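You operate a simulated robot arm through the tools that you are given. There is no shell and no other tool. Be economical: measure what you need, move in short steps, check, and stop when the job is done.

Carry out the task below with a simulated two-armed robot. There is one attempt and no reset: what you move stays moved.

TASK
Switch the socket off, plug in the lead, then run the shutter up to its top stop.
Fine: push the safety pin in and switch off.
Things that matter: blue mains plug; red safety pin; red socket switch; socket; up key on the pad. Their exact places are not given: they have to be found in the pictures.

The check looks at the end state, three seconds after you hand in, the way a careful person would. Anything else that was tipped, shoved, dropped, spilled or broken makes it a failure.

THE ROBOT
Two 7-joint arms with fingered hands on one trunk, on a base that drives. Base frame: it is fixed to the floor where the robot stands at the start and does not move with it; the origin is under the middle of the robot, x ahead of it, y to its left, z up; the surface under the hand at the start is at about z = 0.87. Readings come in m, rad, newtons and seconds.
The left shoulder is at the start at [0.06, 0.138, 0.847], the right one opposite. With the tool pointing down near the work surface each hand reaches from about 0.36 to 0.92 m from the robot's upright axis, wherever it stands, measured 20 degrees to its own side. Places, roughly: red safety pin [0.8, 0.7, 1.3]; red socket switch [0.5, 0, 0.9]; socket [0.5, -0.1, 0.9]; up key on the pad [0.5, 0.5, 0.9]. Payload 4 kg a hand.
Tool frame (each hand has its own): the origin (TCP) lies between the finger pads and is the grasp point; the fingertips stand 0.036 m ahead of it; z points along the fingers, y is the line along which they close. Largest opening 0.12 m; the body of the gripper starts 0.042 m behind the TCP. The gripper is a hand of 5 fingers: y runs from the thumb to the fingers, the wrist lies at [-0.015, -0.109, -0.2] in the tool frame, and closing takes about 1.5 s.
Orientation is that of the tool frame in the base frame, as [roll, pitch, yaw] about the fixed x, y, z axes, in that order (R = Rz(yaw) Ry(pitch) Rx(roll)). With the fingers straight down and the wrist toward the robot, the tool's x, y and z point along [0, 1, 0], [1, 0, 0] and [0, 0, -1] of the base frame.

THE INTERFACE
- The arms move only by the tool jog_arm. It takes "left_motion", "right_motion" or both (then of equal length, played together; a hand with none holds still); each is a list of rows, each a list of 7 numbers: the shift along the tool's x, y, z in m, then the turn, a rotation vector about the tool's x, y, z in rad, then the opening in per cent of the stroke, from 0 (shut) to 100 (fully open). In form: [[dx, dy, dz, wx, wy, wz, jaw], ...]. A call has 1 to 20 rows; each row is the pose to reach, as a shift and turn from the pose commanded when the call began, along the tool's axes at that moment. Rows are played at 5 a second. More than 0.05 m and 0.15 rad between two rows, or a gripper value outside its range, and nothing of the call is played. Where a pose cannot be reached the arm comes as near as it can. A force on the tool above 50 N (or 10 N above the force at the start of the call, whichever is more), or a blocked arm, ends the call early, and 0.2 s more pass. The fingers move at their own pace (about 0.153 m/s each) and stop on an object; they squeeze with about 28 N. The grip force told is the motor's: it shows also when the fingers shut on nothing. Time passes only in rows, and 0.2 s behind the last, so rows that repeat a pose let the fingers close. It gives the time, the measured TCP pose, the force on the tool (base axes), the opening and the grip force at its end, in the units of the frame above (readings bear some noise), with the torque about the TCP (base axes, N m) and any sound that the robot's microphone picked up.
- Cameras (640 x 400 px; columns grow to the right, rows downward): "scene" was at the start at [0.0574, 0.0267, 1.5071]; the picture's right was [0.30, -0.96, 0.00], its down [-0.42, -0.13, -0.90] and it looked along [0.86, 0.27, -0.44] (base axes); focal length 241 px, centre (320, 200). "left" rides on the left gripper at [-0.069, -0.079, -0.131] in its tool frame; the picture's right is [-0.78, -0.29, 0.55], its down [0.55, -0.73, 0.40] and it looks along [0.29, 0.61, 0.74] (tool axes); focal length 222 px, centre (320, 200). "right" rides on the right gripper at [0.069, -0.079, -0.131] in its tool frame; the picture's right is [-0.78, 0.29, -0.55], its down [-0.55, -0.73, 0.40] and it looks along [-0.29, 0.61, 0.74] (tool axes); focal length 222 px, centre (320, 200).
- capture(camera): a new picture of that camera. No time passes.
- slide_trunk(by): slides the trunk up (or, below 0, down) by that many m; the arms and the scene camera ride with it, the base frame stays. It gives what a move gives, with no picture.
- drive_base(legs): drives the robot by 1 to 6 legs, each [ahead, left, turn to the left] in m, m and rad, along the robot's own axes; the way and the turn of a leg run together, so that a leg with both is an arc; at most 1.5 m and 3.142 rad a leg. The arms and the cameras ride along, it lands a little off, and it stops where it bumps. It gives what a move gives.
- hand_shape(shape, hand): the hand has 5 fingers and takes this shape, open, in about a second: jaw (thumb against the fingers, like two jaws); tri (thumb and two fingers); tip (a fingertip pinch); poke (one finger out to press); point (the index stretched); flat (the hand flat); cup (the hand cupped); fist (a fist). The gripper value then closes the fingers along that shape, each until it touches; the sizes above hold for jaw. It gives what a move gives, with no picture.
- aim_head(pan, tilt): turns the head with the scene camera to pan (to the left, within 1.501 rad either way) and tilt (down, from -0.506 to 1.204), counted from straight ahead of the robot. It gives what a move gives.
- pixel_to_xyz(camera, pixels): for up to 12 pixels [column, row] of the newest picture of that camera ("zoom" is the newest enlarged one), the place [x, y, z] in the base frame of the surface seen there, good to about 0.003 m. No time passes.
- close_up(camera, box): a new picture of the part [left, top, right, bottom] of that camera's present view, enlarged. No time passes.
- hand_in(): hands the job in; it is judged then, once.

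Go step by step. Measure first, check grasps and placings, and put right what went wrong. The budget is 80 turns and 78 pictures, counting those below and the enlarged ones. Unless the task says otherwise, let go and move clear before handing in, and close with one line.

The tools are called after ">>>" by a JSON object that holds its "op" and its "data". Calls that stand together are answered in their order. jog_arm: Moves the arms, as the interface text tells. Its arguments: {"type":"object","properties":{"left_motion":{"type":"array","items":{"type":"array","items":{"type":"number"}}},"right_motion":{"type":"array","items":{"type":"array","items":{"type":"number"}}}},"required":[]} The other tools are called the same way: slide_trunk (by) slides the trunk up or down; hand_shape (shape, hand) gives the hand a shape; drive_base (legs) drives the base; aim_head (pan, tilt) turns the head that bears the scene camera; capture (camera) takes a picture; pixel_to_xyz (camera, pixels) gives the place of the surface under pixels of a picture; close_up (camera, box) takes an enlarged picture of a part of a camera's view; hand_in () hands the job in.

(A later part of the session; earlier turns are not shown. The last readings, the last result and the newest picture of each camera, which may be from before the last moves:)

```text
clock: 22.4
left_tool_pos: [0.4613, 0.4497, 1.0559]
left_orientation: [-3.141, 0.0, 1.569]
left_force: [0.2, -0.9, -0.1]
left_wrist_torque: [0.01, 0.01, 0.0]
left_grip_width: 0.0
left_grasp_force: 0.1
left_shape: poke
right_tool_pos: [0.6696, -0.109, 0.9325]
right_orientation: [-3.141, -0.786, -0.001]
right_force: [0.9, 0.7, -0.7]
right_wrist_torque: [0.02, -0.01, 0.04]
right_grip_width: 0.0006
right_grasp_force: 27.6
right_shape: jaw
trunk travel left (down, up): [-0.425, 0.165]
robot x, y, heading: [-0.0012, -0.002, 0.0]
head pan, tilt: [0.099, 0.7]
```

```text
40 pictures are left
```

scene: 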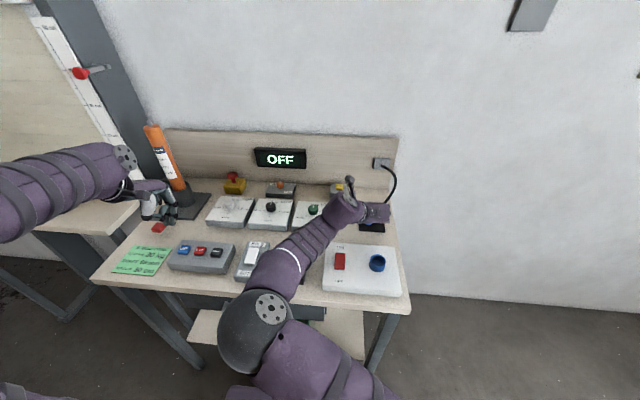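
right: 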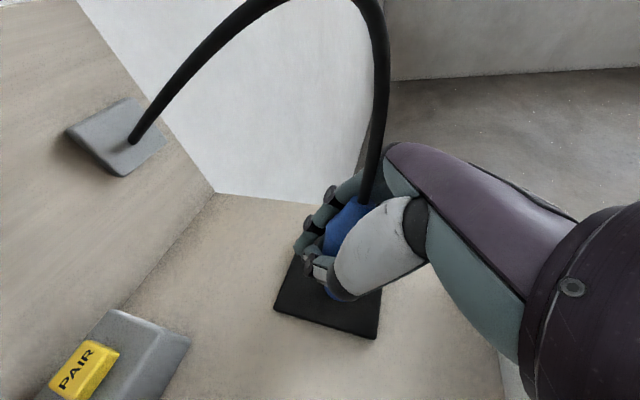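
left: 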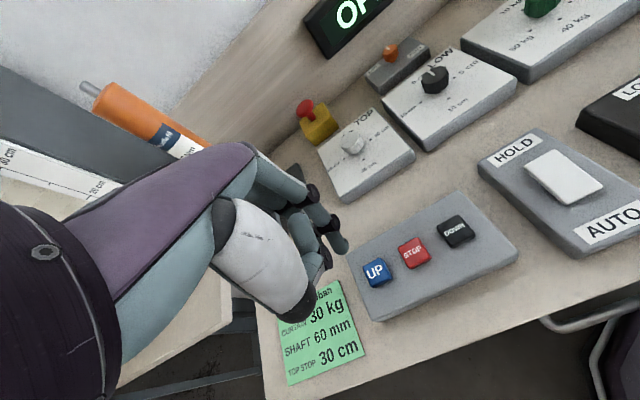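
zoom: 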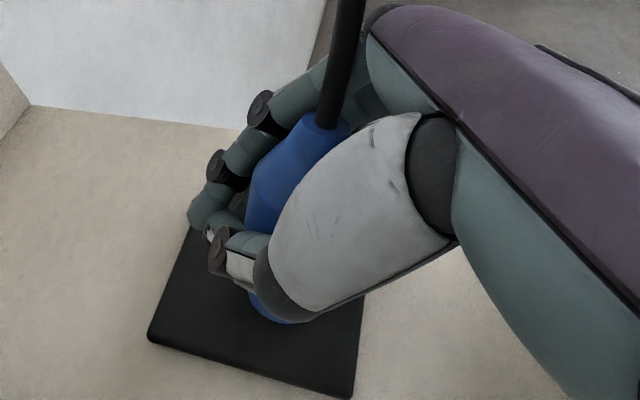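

The plug is caged in the hand but tilted, with its top leaning toward the palm and to the right. I'll lift it clear and see how it is held.

>>> {"op": "jog_arm", "data": {"right_motion": [[0.02, 0, -0.02, 0, 0, 0, 0], [0.04, 0, -0.04, 0, 0, 0, 0], [0.06, 0, -0.06, 0, 0, 0, 0], [0.06, 0, -0.09, 0, 0, 0, 0], [0.05, 0, -0.12, 0, 0, 0, 0], [0.04, 0, -0.15, 0, 0, 0, 0], [0.04, 0, -0.15, 0, 0, 0, 0]]}}

>>> {"op": "close_up", "data": {"camera": "right", "box": [220, 120, 460, 340]}}

>>> {"op": "capture", "data": {"camera": "scene"}}

```text
clock: 24.0
left_tool_pos: [0.4614, 0.4504, 1.0557]
left_orientation: [-3.141, 0.0, 1.572]
left_force: [0.8, 0.4, -0.4]
left_wrist_torque: [0.01, 0.01, 0.04]
left_grip_width: 0.0
left_grasp_force: 0.1
left_shape: poke
right_tool_pos: [0.5925, -0.1092, 1.0663]
right_orientation: [-3.139, -0.786, -0.002]
right_force: [0.1, 0.3, -1.3]
right_wrist_torque: [0.01, 0.01, 0.02]
right_grip_width: 0.0003
right_grasp_force: 28.4
right_shape: jaw
trunk travel left (down, up): [-0.425, 0.165]
robot x, y, heading: [-0.0029, 0.003, -0.001]
head pan, tilt: [0.099, 0.7]
```

```text
1.82 times, centred on (340, 230) of right
```

zoom: 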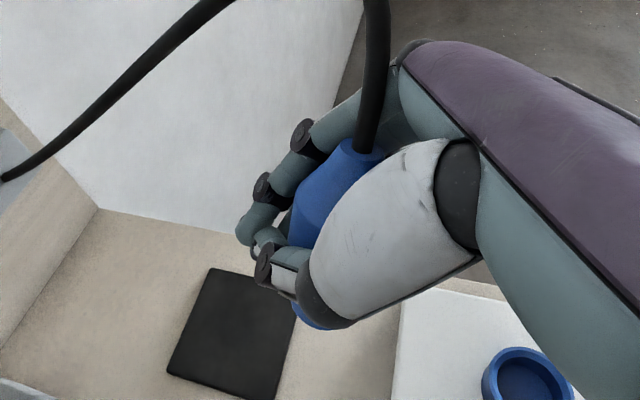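

```text
38 pictures are left
```

scene: 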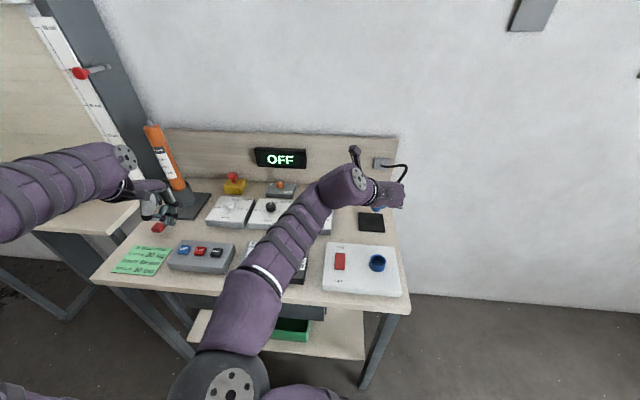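

The plug came up firmly held. I'll measure its visible top disc and nose on the enlarged right view to get its axis.

>>> {"op": "close_up", "data": {"camera": "right", "box": [300, 170, 400, 310]}}

>>> {"op": "pixel_to_xyz", "data": {"camera": "right", "pixels": [[331, 198], [345, 202], [325, 202], [320, 216], [310, 230], [303, 245], [306, 290], [312, 297], [322, 300], [315, 292], [305, 287], [335, 215]]}}

```text
2.86 times, centred on (350, 240) of right
```

zoom: 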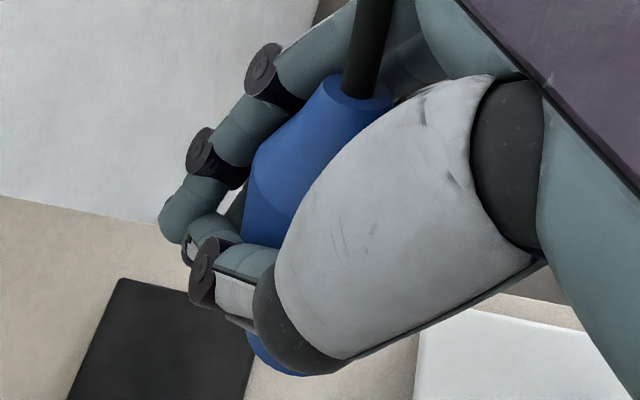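

```text
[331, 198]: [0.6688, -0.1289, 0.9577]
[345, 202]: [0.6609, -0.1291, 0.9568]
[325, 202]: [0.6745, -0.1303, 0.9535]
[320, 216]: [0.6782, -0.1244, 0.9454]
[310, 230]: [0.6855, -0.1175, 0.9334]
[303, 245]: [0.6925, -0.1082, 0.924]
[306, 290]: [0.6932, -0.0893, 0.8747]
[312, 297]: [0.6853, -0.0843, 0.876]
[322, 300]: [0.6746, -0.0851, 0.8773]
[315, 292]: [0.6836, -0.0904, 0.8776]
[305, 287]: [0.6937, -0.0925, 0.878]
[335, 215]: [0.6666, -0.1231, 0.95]
```

Those pixels referred to the older picture. I'll measure on the newest zoom instead, with the top disc near (358,100) and the nose near (270,362).

>>> {"op": "pixel_to_xyz", "data": {"camera": "zoom", "pixels": [[332, 90], [352, 104], [385, 104], [330, 110], [300, 150], [262, 165], [280, 190], [255, 225], [275, 235], [262, 355], [280, 368], [252, 340]]}}

```text
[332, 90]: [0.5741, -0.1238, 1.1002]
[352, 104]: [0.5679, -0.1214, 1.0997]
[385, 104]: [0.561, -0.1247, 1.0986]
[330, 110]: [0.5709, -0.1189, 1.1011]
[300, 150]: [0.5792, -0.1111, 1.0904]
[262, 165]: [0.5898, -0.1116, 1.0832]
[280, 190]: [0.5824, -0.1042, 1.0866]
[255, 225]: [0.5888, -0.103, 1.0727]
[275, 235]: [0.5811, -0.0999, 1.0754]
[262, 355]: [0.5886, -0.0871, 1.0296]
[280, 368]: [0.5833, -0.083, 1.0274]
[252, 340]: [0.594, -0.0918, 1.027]
```

The axis estimate shows the nose leaning about 24° to the left (+y) and 7° forward. I'll tilt the right hand to stand the plug upright, and turn the left hand so its camera looks right for a side view.

>>> {"op": "jog_arm", "data": {"right_motion": [[0, 0, 0, -0.076, -0.03, -0.076, 0], [0, 0, 0, -0.152, -0.06, -0.152, 0], [0, 0, 0, -0.228, -0.09, -0.228, 0], [0, 0, 0, -0.304, -0.12, -0.304, 0], [0, 0, 0, -0.304, -0.12, -0.304, 0], [0, 0, 0, -0.304, -0.12, -0.304, 0], [0, 0, 0, -0.304, -0.12, -0.304, 0], [0, 0, 0, -0.304, -0.12, -0.304, 0], [0, 0, 0, -0.304, -0.12, -0.304, 0], [0, 0, 0, -0.304, -0.12, -0.304, 0], [0, 0, 0, -0.304, -0.12, -0.304, 0], [0, 0, 0, -0.304, -0.12, -0.304, 0], [0, 0, 0, -0.304, -0.12, -0.304, 0], [0, 0, 0, -0.304, -0.12, -0.304, 0], [0, 0, 0, -0.304, -0.12, -0.304, 0]], "left_motion": [[0, 0, -0.045, 0, 0, 0, 0], [0, 0, -0.09, 0, 0, 0, 0], [0, 0, -0.135, 0, 0, 0, 0], [-0.02, 0, -0.144, 0, 0, 0, 0], [-0.03, 0, -0.144, 0, 0, 0.143, 0], [-0.04, 0, -0.144, 0, 0, 0.286, 0], [-0.05, 0, -0.144, 0, 0, 0.429, 0], [-0.06, 0, -0.144, 0, 0, 0.572, 0], [-0.07, 0, -0.144, 0, 0, 0.715, 0], [-0.08, 0, -0.144, 0, 0, 0.858, 0], [-0.09, 0, -0.144, 0, 0, 1.0, 0], [-0.09, 0, -0.144, 0, 0, 1.143, 0], [-0.09, 0, -0.144, 0, 0, 1.286, 0], [-0.09, 0, -0.144, 0, 0, 1.428, 0], [-0.09, 0, -0.144, 0, 0, 1.571, 0]]}}

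>>> {"op": "capture", "data": {"camera": "left"}}

>>> {"op": "capture", "data": {"camera": "right"}}

```text
clock: 27.2
left_tool_pos: [0.46, 0.3616, 1.2003]
left_orientation: [-3.142, -0.001, -0.003]
left_force: [-0.6, 0.6, 0.8]
left_wrist_torque: [0.02, 0.02, 0.0]
left_grip_width: 0.0001
left_grasp_force: 0.1
left_shape: poke
right_tool_pos: [0.5928, -0.109, 1.0655]
right_orientation: [2.618, -0.589, 0.339]
right_force: [0.0, -0.3, 0.3]
right_wrist_torque: [0.0, -0.03, -0.01]
right_grip_width: 0.0004
right_grasp_force: 27.9
right_shape: jaw
trunk travel left (down, up): [-0.425, 0.165]
robot x, y, heading: [-0.0014, 0.0009, -0.001]
head pan, tilt: [0.099, 0.7]
```

```text
36 pictures are left
```

left: 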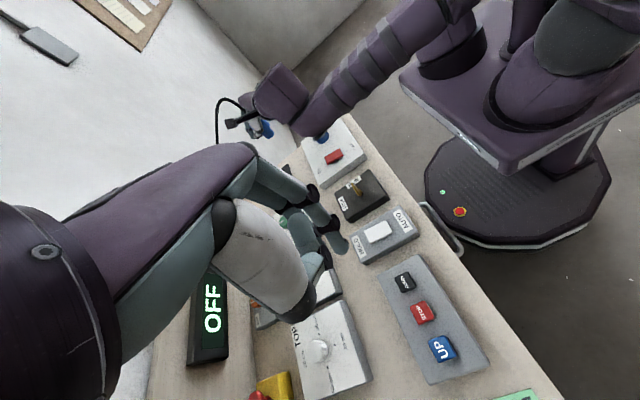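

```text
35 pictures are left
```

right: 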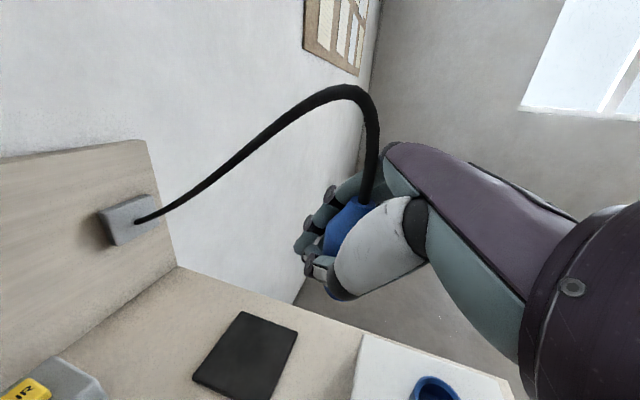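

The left camera sees the plug near (265,128), so I'll enlarge that.

>>> {"op": "close_up", "data": {"camera": "left", "box": [215, 90, 315, 155]}}

>>> {"op": "close_up", "data": {"camera": "right", "box": [300, 170, 400, 310]}}

```text
6.15 times, centred on (265, 122) of left
```

zoom: 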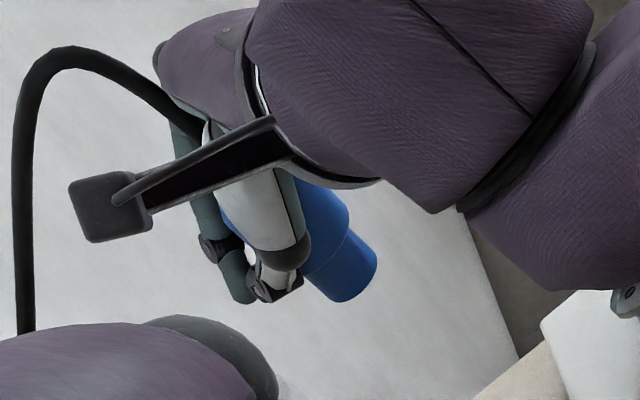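

```text
2.86 times, centred on (350, 240) of right
```

zoom: 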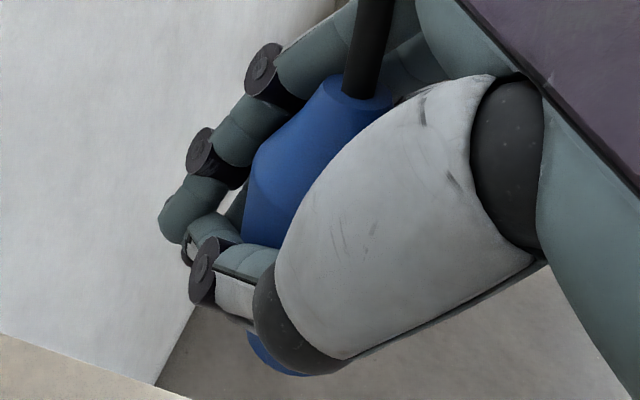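

That is a clear side view: the nose's end is near (355,285) and the body's step near (350,225). I'll measure points along it.

>>> {"op": "pixel_to_xyz", "data": {"camera": "zoom", "pixels": [[355, 280], [345, 295], [372, 262], [340, 270], [325, 280], [352, 240], [335, 250], [320, 262], [345, 215], [325, 225], [312, 240], [310, 200]]}}

>>> {"op": "close_up", "data": {"camera": "left", "box": [250, 110, 280, 142]}}

```text
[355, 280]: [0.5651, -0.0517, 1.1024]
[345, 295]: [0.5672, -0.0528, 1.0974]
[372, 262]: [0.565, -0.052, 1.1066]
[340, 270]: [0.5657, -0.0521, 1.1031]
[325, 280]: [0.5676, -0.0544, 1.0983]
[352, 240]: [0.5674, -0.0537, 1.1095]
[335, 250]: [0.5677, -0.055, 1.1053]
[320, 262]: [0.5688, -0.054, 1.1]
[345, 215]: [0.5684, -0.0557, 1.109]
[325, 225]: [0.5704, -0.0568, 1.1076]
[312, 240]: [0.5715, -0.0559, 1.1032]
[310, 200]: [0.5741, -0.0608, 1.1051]
```

```text
12.50 times, centred on (265, 126) of left
```

zoom: 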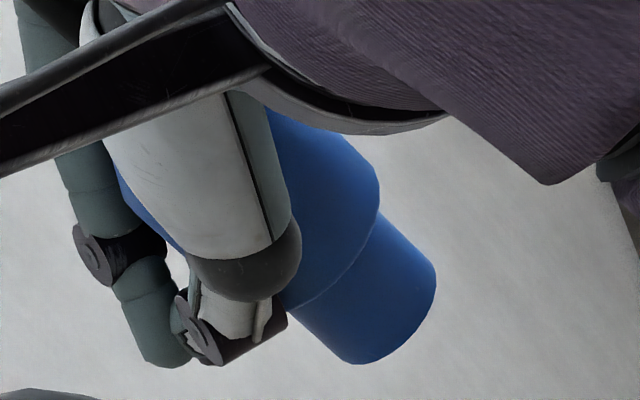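

The last measurement used the right-hand zoom by mistake. The newest zoom is the left one now, so I'll measure the plug there.

>>> {"op": "pixel_to_xyz", "data": {"camera": "zoom", "pixels": [[355, 355], [430, 275], [403, 325], [395, 308], [372, 290], [350, 265], [372, 222], [305, 312], [330, 240], [310, 215], [365, 170], [300, 180]]}}

```text
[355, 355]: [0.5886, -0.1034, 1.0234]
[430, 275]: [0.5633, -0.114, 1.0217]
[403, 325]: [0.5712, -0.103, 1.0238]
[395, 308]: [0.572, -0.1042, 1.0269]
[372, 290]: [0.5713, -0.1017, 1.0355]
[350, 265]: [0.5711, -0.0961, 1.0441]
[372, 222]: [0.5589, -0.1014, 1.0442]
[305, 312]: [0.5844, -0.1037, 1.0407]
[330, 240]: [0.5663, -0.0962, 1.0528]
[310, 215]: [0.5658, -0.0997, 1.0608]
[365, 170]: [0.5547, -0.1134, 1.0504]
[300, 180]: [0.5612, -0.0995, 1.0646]
```

The nose axis is now within about 3° of vertical and its end centre is at about TCP + (-0.018,-0.003,-0.0445). I'll apply the small correction, carry it to about 4.5 cm above the socket, and re-measure the socket and the plug.

>>> {"op": "jog_arm", "data": {"right_motion": [[-0.0274, -0.0064, -0.0068, 0.004, -0.0127, -0.0044, 0], [-0.0548, -0.0127, -0.0135, 0.008, -0.0255, -0.0087, 0], [-0.0822, -0.019, -0.02, 0.0116, -0.038, -0.013, 0], [-0.1096, -0.0254, -0.027, 0.0155, -0.0509, -0.0174, 0], [-0.1096, -0.0254, -0.027, 0.0155, -0.0509, -0.0174, 0]]}}

>>> {"op": "capture", "data": {"camera": "left"}}

>>> {"op": "close_up", "data": {"camera": "scene", "box": [325, 230, 405, 290]}}

```text
clock: 28.6
left_tool_pos: [0.4601, 0.3608, 1.2002]
left_orientation: [3.141, -0.001, 0.0]
left_force: [0.2, 0.2, -1.3]
left_wrist_torque: [0.01, 0.02, 0.01]
left_grip_width: 0.0
left_grasp_force: 0.1
left_shape: poke
right_tool_pos: [0.4955, -0.155, 0.9995]
right_orientation: [2.649, -0.499, 0.216]
right_force: [0.1, 0.1, -1.5]
right_wrist_torque: [0.02, 0.02, 0.0]
right_grip_width: 0.0001
right_grasp_force: 27.7
right_shape: jaw
trunk travel left (down, up): [-0.425, 0.165]
robot x, y, heading: [0.0015, -0.0004, 0.002]
head pan, tilt: [0.099, 0.7]
stopped in row 5 (right hand): the arm was blocked; the commanded pose is now the measured one
```

```text
31 pictures are left
```

left: 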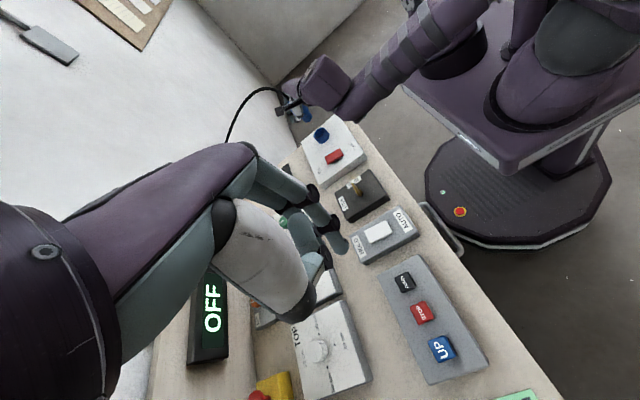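

```text
6.67 times, centred on (365, 260) of scene
```

zoom: 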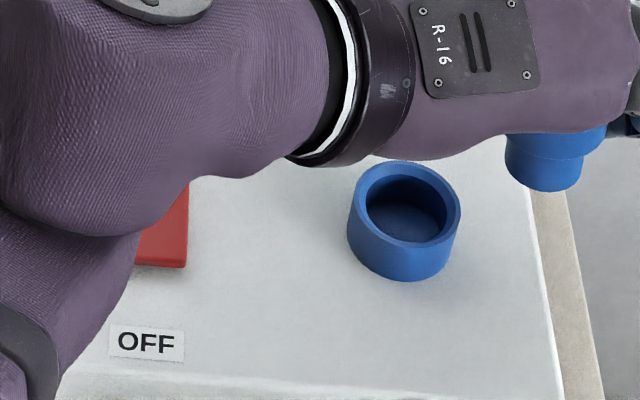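

The arm ran into its joint limits near the body: it was blocked with y at -0.155 and no force. I'll move the hand forward again to restore its pose, then back the base up 12 cm for room.

>>> {"op": "jog_arm", "data": {"right_motion": [[0.0319, -0.0053, -0.0027, 0.0114, 0.0197, -0.0169, 0], [0.0637, -0.0105, -0.0054, 0.0229, 0.0393, -0.0337, 0], [0.0956, -0.0158, -0.008, 0.0343, 0.059, -0.0506, 0], [0.1274, -0.021, -0.0107, 0.0457, 0.0786, -0.0674, 0], [0.1274, -0.021, -0.0107, 0.0457, 0.0786, -0.0674, 0]]}}

>>> {"op": "drive_base", "data": {"legs": [[-0.12, 0, 0]]}}

>>> {"op": "capture", "data": {"camera": "scene"}}

>>> {"op": "capture", "data": {"camera": "left"}}

```text
clock: 29.8
left_tool_pos: [0.4606, 0.3614, 1.1989]
left_orientation: [-3.141, 0.001, 0.001]
left_force: [0.7, -0.9, 0.1]
left_wrist_torque: [-0.01, -0.02, -0.03]
left_grip_width: 0.0001
left_grasp_force: 0.0
left_shape: poke
right_tool_pos: [0.5996, -0.107, 1.0601]
right_orientation: [2.636, -0.536, 0.329]
right_force: [-0.2, 0.4, -0.9]
right_wrist_torque: [0.0, 0.01, -0.01]
right_grip_width: 0.0003
right_grasp_force: 28.3
right_shape: jaw
trunk travel left (down, up): [-0.425, 0.165]
robot x, y, heading: [0.0018, -0.0024, -0.001]
head pan, tilt: [0.099, 0.7]
```

```text
clock: 31.0
left_tool_pos: [0.3379, 0.3628, 1.2004]
left_orientation: [-3.141, -0.001, 0.002]
left_force: [-0.9, 0.1, -0.5]
left_wrist_torque: [-0.01, -0.03, 0.0]
left_grip_width: 0.0
left_grasp_force: 0.1
left_shape: poke
right_tool_pos: [0.478, -0.1066, 1.0601]
right_orientation: [2.639, -0.535, 0.327]
right_force: [0.1, -0.3, -1.6]
right_wrist_torque: [0.02, -0.03, -0.01]
right_grip_width: 0.0002
right_grasp_force: 28.6
right_shape: jaw
trunk travel left (down, up): [-0.425, 0.165]
robot x, y, heading: [-0.1188, -0.0007, 0.002]
head pan, tilt: [0.099, 0.7]
```

```text
29 pictures are left
```

scene: 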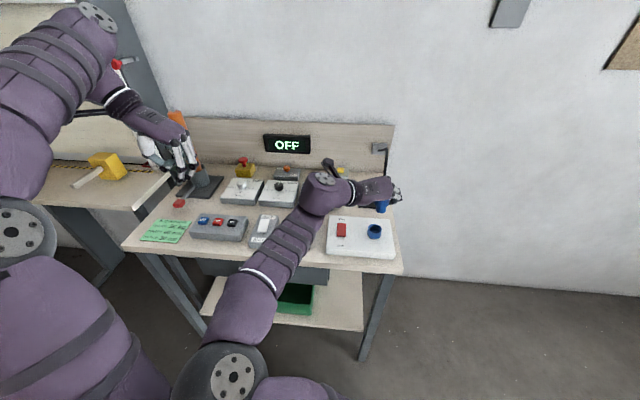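

```text
28 pictures are left
```

left: 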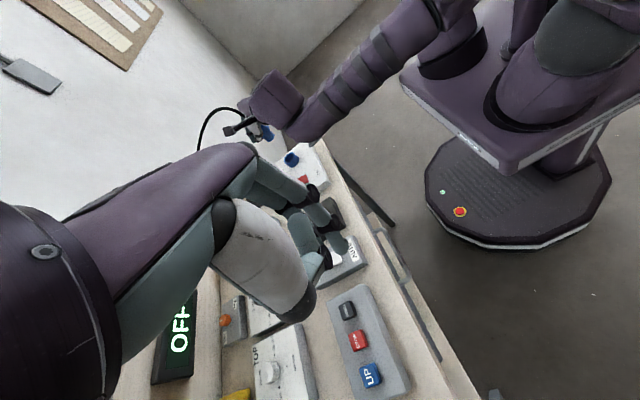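

Both the plug nose at (382,206) and the socket at (374,232) are visible to the scene camera now. I'll enlarge and measure both.

>>> {"op": "close_up", "data": {"camera": "scene", "box": [345, 190, 405, 245]}}

>>> {"op": "pixel_to_xyz", "data": {"camera": "zoom", "pixels": [[320, 310], [265, 300], [375, 300], [270, 300], [368, 300], [320, 280], [320, 330], [320, 300], [400, 130], [385, 120], [420, 120], [400, 110]]}}

```text
7.27 times, centred on (375, 218) of scene
```

zoom: 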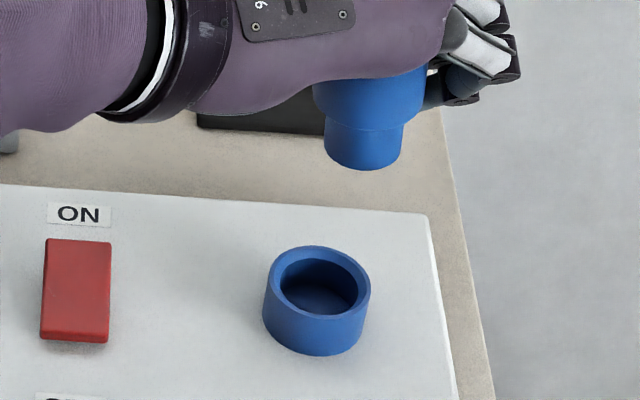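

```text
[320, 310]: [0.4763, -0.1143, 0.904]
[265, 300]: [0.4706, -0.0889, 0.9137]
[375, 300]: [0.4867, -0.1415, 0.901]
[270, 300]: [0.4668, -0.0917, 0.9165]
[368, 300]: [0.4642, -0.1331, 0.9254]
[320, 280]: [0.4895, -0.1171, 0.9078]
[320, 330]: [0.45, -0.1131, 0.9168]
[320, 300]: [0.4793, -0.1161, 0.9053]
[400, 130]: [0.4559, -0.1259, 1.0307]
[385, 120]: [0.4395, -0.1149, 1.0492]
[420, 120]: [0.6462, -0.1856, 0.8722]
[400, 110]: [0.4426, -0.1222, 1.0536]
```

I'll now measure the exact rim and nose points in that zoom.

>>> {"op": "pixel_to_xyz", "data": {"camera": "zoom", "pixels": [[269, 283], [367, 283], [317, 250], [318, 315], [278, 283], [359, 283], [363, 166], [329, 152], [399, 155], [363, 140], [332, 130], [402, 130]]}}

```text
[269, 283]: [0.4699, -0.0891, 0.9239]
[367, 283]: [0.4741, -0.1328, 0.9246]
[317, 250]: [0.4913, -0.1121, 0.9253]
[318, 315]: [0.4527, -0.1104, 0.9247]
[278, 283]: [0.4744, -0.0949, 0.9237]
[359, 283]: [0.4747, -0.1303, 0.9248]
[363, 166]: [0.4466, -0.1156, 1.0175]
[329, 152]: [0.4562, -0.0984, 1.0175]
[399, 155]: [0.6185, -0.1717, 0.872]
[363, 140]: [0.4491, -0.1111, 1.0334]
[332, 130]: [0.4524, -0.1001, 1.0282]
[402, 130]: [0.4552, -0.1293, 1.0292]
```

The socket centre is at (0.472,-0.111) with an inner radius of about 17 mm, and the nose radius is about 14.5 mm. The nose may lean slightly to -y, so I'll zoom in tighter to check.

>>> {"op": "close_up", "data": {"camera": "scene", "box": [368, 192, 398, 216]}}

```text
16.00 times, centred on (383, 204) of scene
```

zoom: 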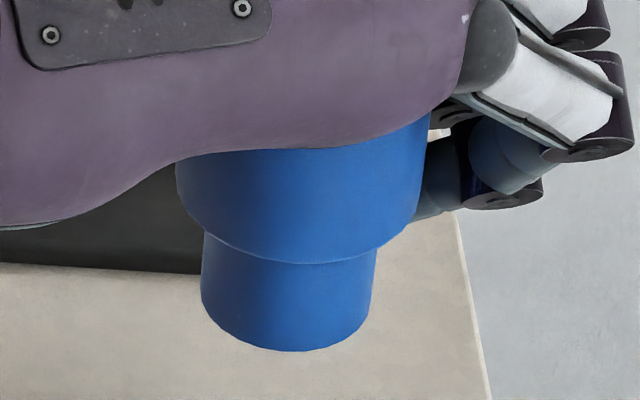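

The nose leans about 0.115 rad to -y, judging by its edges against the expected vertical. I'll correct the tilt and move to 2 cm above the ring.

>>> {"op": "jog_arm", "data": {"right_motion": [[-0.0089, -0.009, 0.021, 0.0342, -0.0081, 0.0188, 0], [-0.0177, -0.0179, 0.0419, 0.0685, -0.0162, 0.0375, 0], [-0.0266, -0.0269, 0.0628, 0.1027, -0.0243, 0.0563, 0], [-0.0266, -0.0269, 0.0628, 0.1027, -0.0243, 0.0563, 0]]}}

>>> {"op": "close_up", "data": {"camera": "scene", "box": [350, 205, 400, 245]}}

>>> {"op": "close_up", "data": {"camera": "left", "box": [240, 110, 320, 190]}}

```text
clock: 32.0
left_tool_pos: [0.3391, 0.3625, 1.1993]
left_orientation: [-3.14, 0.0, 0.002]
left_force: [0.3, 0.2, -0.1]
left_wrist_torque: [-0.01, 0.03, 0.0]
left_grip_width: 0.0001
left_grasp_force: 0.1
left_shape: poke
right_tool_pos: [0.4919, -0.1088, 0.9868]
right_orientation: [2.777, -0.537, 0.258]
right_force: [0.1, -0.2, -1.1]
right_wrist_torque: [-0.02, -0.02, 0.03]
right_grip_width: 0.0001
right_grasp_force: 28.3
right_shape: jaw
trunk travel left (down, up): [-0.425, 0.165]
robot x, y, heading: [-0.1183, -0.0, 0.003]
head pan, tilt: [0.099, 0.7]
```

```text
10.00 times, centred on (375, 225) of scene
```

zoom: 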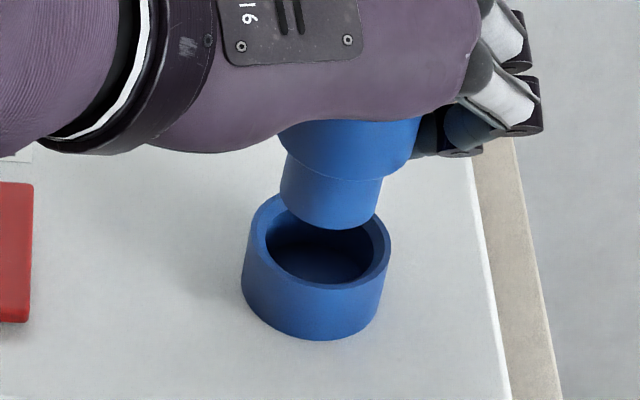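

```text
5.00 times, centred on (280, 150) of left
```

zoom: 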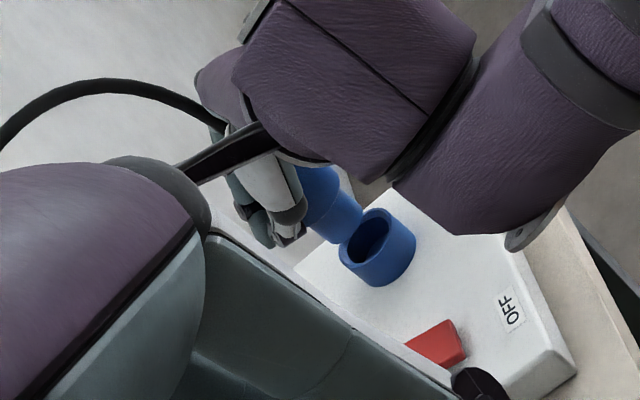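

The nose axis now looks parallel to the ring in the scene view. I'll measure tight in both views to get the lateral offset.

>>> {"op": "pixel_to_xyz", "data": {"camera": "zoom", "pixels": [[335, 238], [350, 225], [360, 208], [338, 215], [325, 232], [375, 210], [400, 220], [415, 240], [342, 245], [360, 268], [325, 205], [340, 190]]}}

>>> {"op": "close_up", "data": {"camera": "scene", "box": [350, 205, 400, 245]}}

>>> {"op": "pixel_to_xyz", "data": {"camera": "zoom", "pixels": [[285, 200], [370, 215], [327, 226], [327, 210], [328, 195], [288, 170], [378, 190], [246, 245], [388, 250], [318, 288], [290, 150], [400, 160]]}}

```text
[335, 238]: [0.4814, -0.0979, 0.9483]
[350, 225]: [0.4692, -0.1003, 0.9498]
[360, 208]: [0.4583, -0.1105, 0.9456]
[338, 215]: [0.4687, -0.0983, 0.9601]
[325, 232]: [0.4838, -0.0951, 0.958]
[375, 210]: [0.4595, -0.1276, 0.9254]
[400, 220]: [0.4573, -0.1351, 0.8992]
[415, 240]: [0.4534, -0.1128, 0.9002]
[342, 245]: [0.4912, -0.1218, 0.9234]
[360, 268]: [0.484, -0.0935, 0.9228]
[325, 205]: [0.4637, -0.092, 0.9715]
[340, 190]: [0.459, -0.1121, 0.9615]
```

```text
10.00 times, centred on (375, 225) of scene
```

zoom: 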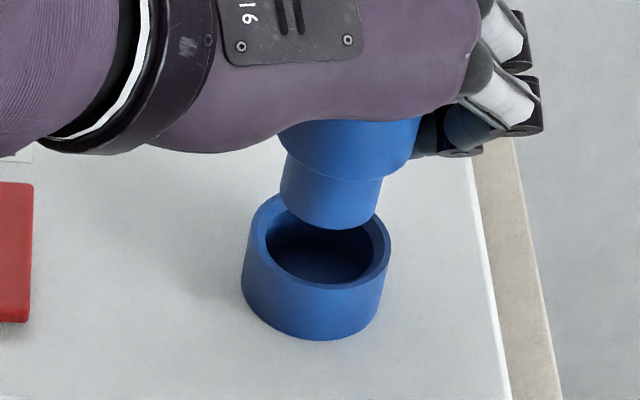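

```text
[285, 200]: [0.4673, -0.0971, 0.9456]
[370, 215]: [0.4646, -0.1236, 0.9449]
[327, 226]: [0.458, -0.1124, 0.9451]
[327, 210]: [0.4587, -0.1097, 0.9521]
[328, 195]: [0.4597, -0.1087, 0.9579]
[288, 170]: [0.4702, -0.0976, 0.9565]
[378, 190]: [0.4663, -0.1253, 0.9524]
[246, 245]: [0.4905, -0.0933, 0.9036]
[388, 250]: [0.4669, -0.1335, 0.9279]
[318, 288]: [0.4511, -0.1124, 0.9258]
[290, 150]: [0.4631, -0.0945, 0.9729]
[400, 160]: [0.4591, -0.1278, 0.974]
```

The nose centre is at about (0.473,-0.113) with its bottom at z 0.945, almost exactly over the socket at (0.472,-0.111). I'll lower it slowly with a small lateral correction.

>>> {"op": "jog_arm", "data": {"right_motion": [[-0.0055, -0.0051, 0.007, 0, 0, 0, 0], [-0.008, -0.0066, 0.011, 0, 0, 0, 0], [-0.0106, -0.0081, 0.0151, 0, 0, 0, 0], [-0.0132, -0.0097, 0.0191, 0, 0, 0, 0], [-0.0157, -0.0112, 0.0231, 0, 0, 0, 0], [-0.0183, -0.0127, 0.0271, 0, 0, 0, 0], [-0.0209, -0.0143, 0.0311, 0, 0, 0, 0], [-0.0209, -0.0143, 0.0311, 0, 0, 0, 0]]}}

>>> {"op": "close_up", "data": {"camera": "scene", "box": [350, 205, 400, 245]}}

```text
clock: 33.8
left_tool_pos: [0.3365, 0.364, 1.2016]
left_orientation: [3.141, -0.003, 0.002]
left_force: [-0.1, 0.6, 0.0]
left_wrist_torque: [-0.02, 0.03, 0.02]
left_grip_width: 0.0
left_grasp_force: 0.1
left_shape: poke
right_tool_pos: [0.4921, -0.1024, 0.9537]
right_orientation: [2.769, -0.547, 0.267]
right_force: [5.9, 12.3, 47.3]
right_wrist_torque: [-0.84, 0.51, -0.04]
right_grip_width: 0.0
right_grasp_force: 27.9
right_shape: jaw
trunk travel left (down, up): [-0.425, 0.165]
robot x, y, heading: [-0.1191, 0.0, 0.0]
head pan, tilt: [0.099, 0.7]
```

```text
10.00 times, centred on (375, 225) of scene
```

zoom: 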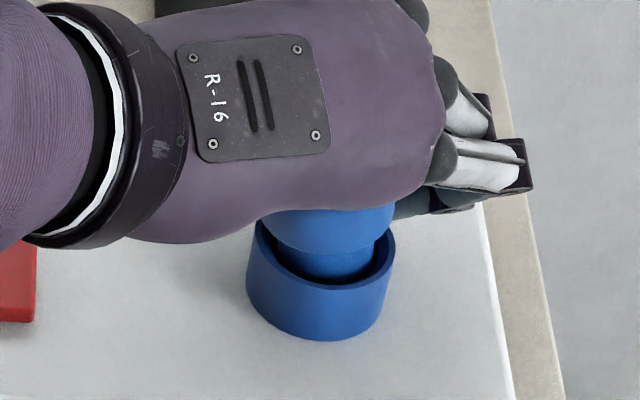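

The nose has entered the ring but is pressing with 12 N sideways and 47 N up, about 8 mm short. I'll relieve the sideways load by shifting the command about 4 mm to +y, then ease it further down.

>>> {"op": "jog_arm", "data": {"right_motion": [[0.0009, -0.0019, -0.0002, 0, 0, 0, 0], [0.0017, -0.0037, -0.0003, 0, 0, 0, 0], [0.0017, -0.0037, -0.0003, 0, 0, 0, 0], [0.0007, -0.0043, 0.0013, 0, 0, 0, 0], [-0.0003, -0.0049, 0.0029, 0, 0, 0, 0], [-0.0013, -0.0055, 0.0045, 0, 0, 0, 0], [-0.0013, -0.0055, 0.0045, 0, 0, 0, 0]]}}

>>> {"op": "close_up", "data": {"camera": "scene", "box": [350, 205, 400, 245]}}

>>> {"op": "close_up", "data": {"camera": "left", "box": [260, 120, 310, 180]}}

```text
clock: 35.0
left_tool_pos: [0.3372, 0.3617, 1.1999]
left_orientation: [3.141, -0.001, 0.001]
left_force: [-0.5, -0.7, -0.4]
left_wrist_torque: [-0.01, -0.01, 0.03]
left_grip_width: 0.0
left_grasp_force: 0.1
left_shape: poke
right_tool_pos: [0.4943, -0.1035, 0.9521]
right_orientation: [2.763, -0.551, 0.269]
right_force: [-3.3, 3.2, 19.6]
right_wrist_torque: [-0.55, 0.63, -0.21]
right_grip_width: 0.0001
right_grasp_force: 27.6
right_shape: jaw
trunk travel left (down, up): [-0.425, 0.165]
robot x, y, heading: [-0.122, -0.0003, 0.004]
head pan, tilt: [0.099, 0.7]
stopped in row 5 (right hand): the force on the tool passed its limit at 61 N (the readings are from after the stop); the commanded pose is now the measured one
```

```text
10.00 times, centred on (375, 225) of scene
```

zoom: 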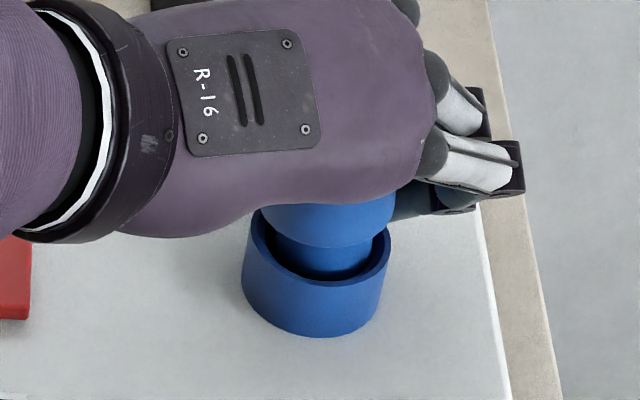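

```text
6.67 times, centred on (285, 150) of left
```

zoom: 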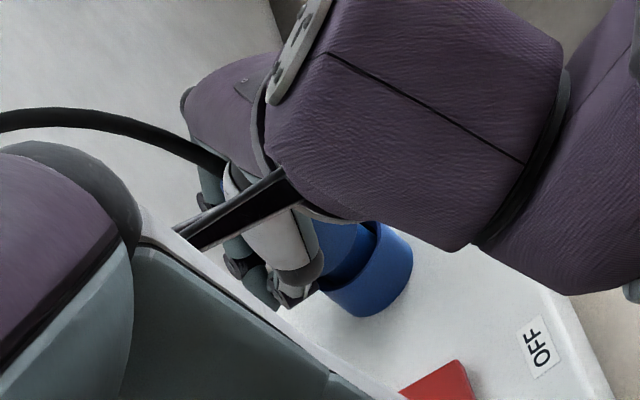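

It's still short with contact toward the right and back rim. I'll measure the seam and nose depth before deciding whether a finger or the nose is bearing on the rim.

>>> {"op": "close_up", "data": {"camera": "scene", "box": [360, 212, 400, 240]}}

>>> {"op": "pixel_to_xyz", "data": {"camera": "zoom", "pixels": [[245, 190], [245, 215], [245, 230], [170, 190], [325, 190], [180, 205], [310, 215], [350, 150], [380, 140], [245, 265], [150, 200], [340, 210]]}}

```text
14.29 times, centred on (380, 226) of scene
```

zoom: 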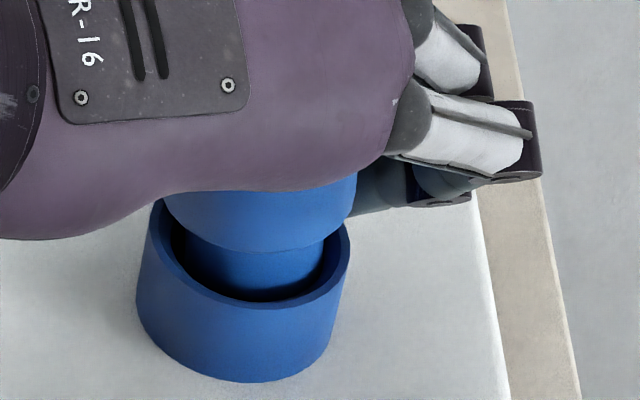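

```text
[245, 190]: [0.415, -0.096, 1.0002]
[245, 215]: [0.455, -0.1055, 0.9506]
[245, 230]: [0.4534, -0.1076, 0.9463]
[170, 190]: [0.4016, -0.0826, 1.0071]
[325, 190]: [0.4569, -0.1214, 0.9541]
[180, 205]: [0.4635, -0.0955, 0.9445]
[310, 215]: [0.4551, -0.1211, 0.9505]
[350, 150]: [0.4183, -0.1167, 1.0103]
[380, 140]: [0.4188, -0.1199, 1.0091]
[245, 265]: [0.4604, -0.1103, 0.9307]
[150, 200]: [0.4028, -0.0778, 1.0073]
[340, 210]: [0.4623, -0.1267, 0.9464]
```

The nose is about 13 mm into the ring but off-centre by about (+2.5,+3) mm against the back-right wall, with the body seam at z 0.938. I'll lift slightly, shift back to centre and press again.

>>> {"op": "jog_arm", "data": {"right_motion": [[0.002, 0.0012, -0.0032, 0, 0, 0, 0], [0.0002, -0.0018, -0.0055, 0, 0, 0, 0], [-0.0018, -0.003, -0.0023, 0, 0, 0, 0], [-0.0033, -0.0039, 0.0001, 0, 0, 0, 0], [-0.0049, -0.0048, 0.0025, 0, 0, 0, 0], [-0.0064, -0.0058, 0.0049, 0, 0, 0, 0], [-0.0079, -0.0067, 0.0073, 0, 0, 0, 0], [-0.0079, -0.0067, 0.0073, 0, 0, 0, 0]]}}

```text
clock: 36.4
left_tool_pos: [0.3408, 0.362, 1.1996]
left_orientation: [-3.141, 0.0, 0.0]
left_force: [0.2, -0.6, -0.3]
left_wrist_torque: [0.02, 0.05, 0.01]
left_grip_width: 0.0
left_grasp_force: 0.1
left_shape: poke
right_tool_pos: [0.4954, -0.0993, 0.9486]
right_orientation: [2.759, -0.555, 0.272]
right_force: [1.6, -0.8, 12.2]
right_wrist_torque: [-0.4, 0.28, 0.03]
right_grip_width: 0.0
right_grasp_force: 27.7
right_shape: jaw
trunk travel left (down, up): [-0.425, 0.165]
robot x, y, heading: [-0.1217, -0.0008, 0.001]
head pan, tilt: [0.099, 0.7]
stopped in row 6 (right hand): the force on the tool passed its limit at 52 N (the readings are from after the stop); the commanded pose is now the measured one
```

It advanced another 3.5 mm. I'll look again.

>>> {"op": "close_up", "data": {"camera": "scene", "box": [360, 212, 400, 240]}}

>>> {"op": "pixel_to_xyz", "data": {"camera": "zoom", "pixels": [[245, 225], [245, 235], [245, 245], [245, 260], [245, 270], [245, 280], [320, 215], [170, 220], [190, 260], [320, 255], [245, 300], [400, 190]]}}

```text
14.29 times, centred on (380, 226) of scene
```

zoom: 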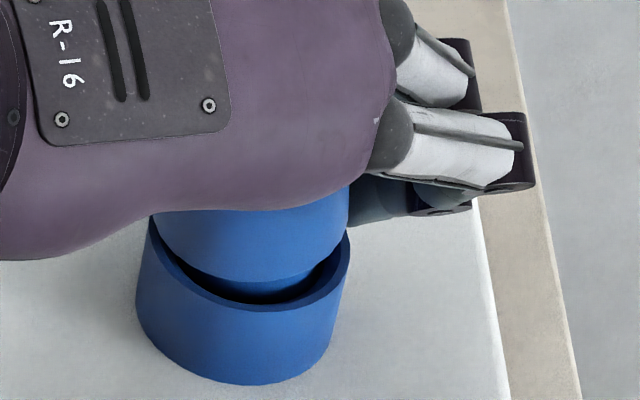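

```text
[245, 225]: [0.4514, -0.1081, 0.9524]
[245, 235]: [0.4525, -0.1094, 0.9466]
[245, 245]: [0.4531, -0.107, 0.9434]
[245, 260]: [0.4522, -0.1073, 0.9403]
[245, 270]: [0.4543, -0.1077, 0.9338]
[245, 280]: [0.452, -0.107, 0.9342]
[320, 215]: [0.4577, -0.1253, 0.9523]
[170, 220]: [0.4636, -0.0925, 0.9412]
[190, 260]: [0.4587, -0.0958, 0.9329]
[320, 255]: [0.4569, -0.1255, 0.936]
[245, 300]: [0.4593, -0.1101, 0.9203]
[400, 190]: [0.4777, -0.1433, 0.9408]
```

The plug is nearly seated. Its seam is at z≈0.933 and the left side is lower than the right, so it still leans with the nose to -y. I'll rotate about x by +0.12 with a small shift, then press on.

>>> {"op": "jog_arm", "data": {"right_motion": [[-0.0003, 0.0014, 0.0003, 0.049, 0.0036, 0.0342, 0], [-0.0007, 0.0028, 0.0007, 0.098, 0.0072, 0.0685, 0], [-0.0007, 0.0028, 0.0007, 0.098, 0.0072, 0.0685, 0], [-0.0023, 0.0018, 0.0031, 0.098, 0.0072, 0.0685, 0], [-0.0039, 0.0009, 0.0054, 0.098, 0.0072, 0.0685, 0], [-0.0054, -0.0001, 0.0078, 0.098, 0.0072, 0.0685, 0], [-0.007, -0.001, 0.0102, 0.098, 0.0072, 0.0685, 0], [-0.007, -0.001, 0.0102, 0.098, 0.0072, 0.0685, 0]]}}

>>> {"op": "close_up", "data": {"camera": "scene", "box": [360, 212, 400, 240]}}

```text
clock: 38.2
left_tool_pos: [0.3388, 0.3617, 1.2001]
left_orientation: [3.142, 0.002, 0.001]
left_force: [0.4, -1.4, -0.3]
left_wrist_torque: [0.0, -0.02, 0.02]
left_grip_width: 0.0
left_grasp_force: 0.1
left_shape: poke
right_tool_pos: [0.4948, -0.1021, 0.936]
right_orientation: [2.897, -0.583, 0.195]
right_force: [13.3, -5.4, 18.0]
right_wrist_torque: [-0.39, -0.03, 0.27]
right_grip_width: 0.0
right_grasp_force: 28.0
right_shape: jaw
trunk travel left (down, up): [-0.425, 0.165]
robot x, y, heading: [-0.1192, 0.0024, 0.004]
head pan, tilt: [0.099, 0.7]
```

```text
14.29 times, centred on (380, 226) of scene
```

zoom: 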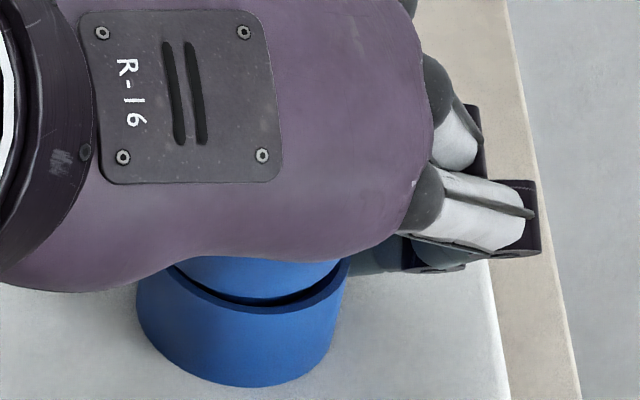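

It dropped to z 0.936 and the body now sits at the ring. I'll press a few more millimetres to be sure it is home.

>>> {"op": "jog_arm", "data": {"right_motion": [[-0.0011, -0.0006, 0.0016, 0, 0, 0, 0], [-0.0022, -0.0012, 0.0032, 0, 0, 0, 0], [-0.0033, -0.0018, 0.0048, 0, 0, 0, 0], [-0.0044, -0.0024, 0.0064, 0, 0, 0, 0], [-0.0044, -0.0024, 0.0064, 0, 0, 0, 0]]}}

>>> {"op": "close_up", "data": {"camera": "scene", "box": [340, 190, 410, 250]}}

```text
clock: 39.4
left_tool_pos: [0.337, 0.3626, 1.1998]
left_orientation: [3.141, -0.001, 0.002]
left_force: [-0.2, 0.5, 0.2]
left_wrist_torque: [-0.05, 0.01, 0.04]
left_grip_width: 0.0
left_grasp_force: 0.1
left_shape: poke
right_tool_pos: [0.4947, -0.103, 0.9341]
right_orientation: [2.893, -0.591, 0.198]
right_force: [15.9, -3.9, 46.1]
right_wrist_torque: [-0.83, 0.32, 0.34]
right_grip_width: 0.0
right_grasp_force: 27.8
right_shape: jaw
trunk travel left (down, up): [-0.425, 0.165]
robot x, y, heading: [-0.1215, -0.0012, 0.007]
head pan, tilt: [0.099, 0.7]
```

```text
6.67 times, centred on (375, 220) of scene
```

zoom: 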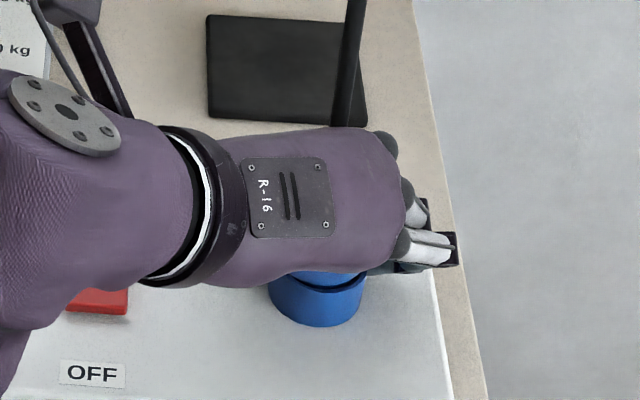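

It is bottomed out at 46 N with only 2 mm of movement. I'll open the hand, back it out along its axis, and look at the plug.

>>> {"op": "jog_arm", "data": {"right_motion": [[0, 0, 0, 0, 0, 0, 10], [0, 0, 0, 0, 0, 0, 25], [0, 0, 0, 0, 0, 0, 45], [0, 0, 0, 0, 0, 0, 65], [0, 0, 0, 0, 0, 0, 75], [0, 0, -0.03, 0, 0, 0, 75], [0, 0, -0.07, 0, 0, 0, 75], [0, 0, -0.11, 0, 0, 0, 75], [0, 0, -0.15, 0, 0, 0, 75], [0, 0, -0.15, 0, 0, 0, 75]]}}

>>> {"op": "capture", "data": {"camera": "scene"}}

>>> {"op": "capture", "data": {"camera": "right"}}

```text
clock: 41.6
left_tool_pos: [0.3392, 0.3625, 1.1999]
left_orientation: [-3.141, -0.001, 0.004]
left_force: [-0.3, -0.9, 0.5]
left_wrist_torque: [0.01, -0.02, 0.0]
left_grip_width: 0.0001
left_grasp_force: 0.0
left_shape: poke
right_tool_pos: [0.4073, -0.0805, 1.0477]
right_orientation: [2.898, -0.582, 0.197]
right_force: [-0.5, 0.2, 0.0]
right_wrist_torque: [0.01, 0.01, -0.03]
right_grip_width: 0.09
right_grasp_force: 0.1
right_shape: jaw
trunk travel left (down, up): [-0.425, 0.165]
robot x, y, heading: [-0.1183, -0.0021, 0.003]
head pan, tilt: [0.099, 0.7]
```

```text
15 pictures are left
```

scene: 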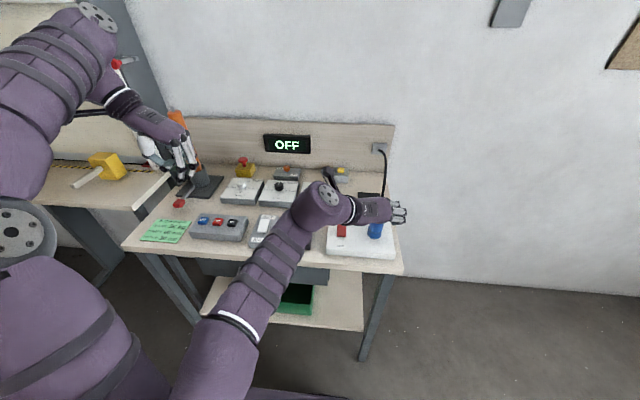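

```text
14 pictures are left
```

right: 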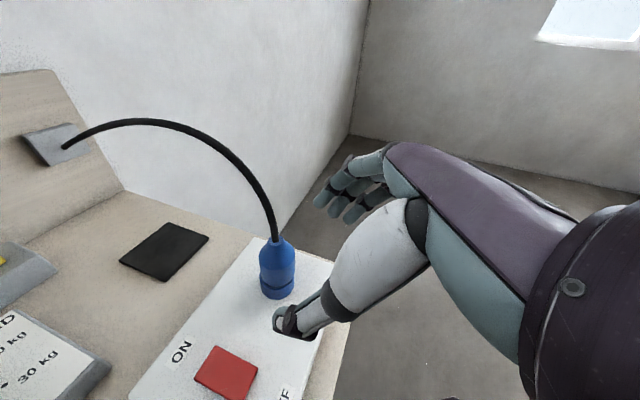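

The plug stands upright in the socket. I'll turn the right hand back to pointing down near the switch, and the left hand back to hovering over UP.

>>> {"op": "jog_arm", "data": {"right_motion": [[0.0037, -0.0089, -0.0055, 0.0545, -0.0295, -0.1269, 75], [0.0074, -0.0177, -0.011, 0.109, -0.059, -0.2538, 75], [0.0112, -0.0266, -0.0166, 0.1636, -0.0885, -0.3807, 75], [0.0149, -0.0355, -0.0221, 0.2181, -0.118, -0.5076, 75], [0.0186, -0.0443, -0.0276, 0.2726, -0.1475, -0.6345, 75], [0.0223, -0.0532, -0.0331, 0.3271, -0.1769, -0.7615, 75], [0.026, -0.062, -0.0386, 0.3816, -0.2064, -0.8884, 75], [0.0297, -0.0709, -0.0441, 0.4361, -0.2359, -1.0153, 75], [0.0335, -0.0798, -0.0497, 0.4907, -0.2654, -1.1422, 75], [0.0372, -0.0886, -0.0552, 0.5452, -0.2949, -1.2691, 75], [0.0409, -0.0975, -0.0607, 0.5997, -0.3244, -1.396, 75]], "left_motion": [[0.011, -0.008, 0.0127, 0, 0, -0.1428, 0], [0.022, -0.016, 0.0255, 0, 0, -0.2856, 0], [0.033, -0.0239, 0.038, 0, 0, -0.4285, 0], [0.044, -0.0318, 0.051, 0, 0, -0.5713, 0], [0.055, -0.0398, 0.0636, 0, 0, -0.7141, 0], [0.066, -0.0477, 0.0764, 0, 0, -0.8569, 0], [0.077, -0.0557, 0.089, 0, 0, -0.9997, 0], [0.088, -0.0636, 0.1018, 0, 0, -1.1425, 0], [0.099, -0.0716, 0.1145, 0, 0, -1.2854, 0], [0.11, -0.0795, 0.127, 0, 0, -1.4282, 0], [0.121, -0.0875, 0.14, 0, 0, -1.571, 0]]}}

>>> {"op": "hand_shape", "data": {"hand": "right", "shape": "poke"}}

```text
clock: 44.0
left_tool_pos: [0.4605, 0.4506, 1.0601]
left_orientation: [3.142, -0.001, 1.573]
left_force: [-0.1, -0.5, -0.7]
left_wrist_torque: [-0.04, 0.01, -0.01]
left_grip_width: 0.0
left_grasp_force: 0.0
left_shape: poke
right_tool_pos: [0.4024, 0.0312, 1.1016]
right_orientation: [-3.141, -0.003, 1.577]
right_force: [-0.3, -0.8, 0.6]
right_wrist_torque: [0.04, 0.04, 0.02]
right_grip_width: 0.0897
right_grasp_force: 0.0
right_shape: jaw
trunk travel left (down, up): [-0.425, 0.165]
robot x, y, heading: [-0.1214, -0.0047, 0.0]
head pan, tilt: [0.099, 0.7]
```

```text
clock: 44.9
left_tool_pos: [0.4598, 0.4509, 1.061]
left_orientation: [-3.141, -0.001, 1.572]
left_force: [-0.2, -0.1, -1.4]
left_wrist_torque: [0.02, -0.02, 0.0]
left_grip_width: 0.0
left_grasp_force: 0.1
left_shape: poke
right_tool_pos: [0.4016, 0.0285, 1.102]
right_orientation: [3.141, 0.0, 1.57]
right_force: [-0.4, -0.5, -0.2]
right_wrist_torque: [0.02, -0.01, 0.0]
right_grip_width: 0.0
right_grasp_force: 0.1
right_shape: poke
trunk travel left (down, up): [-0.425, 0.165]
robot x, y, heading: [-0.1193, -0.0016, 0.0]
head pan, tilt: [0.099, 0.7]
```

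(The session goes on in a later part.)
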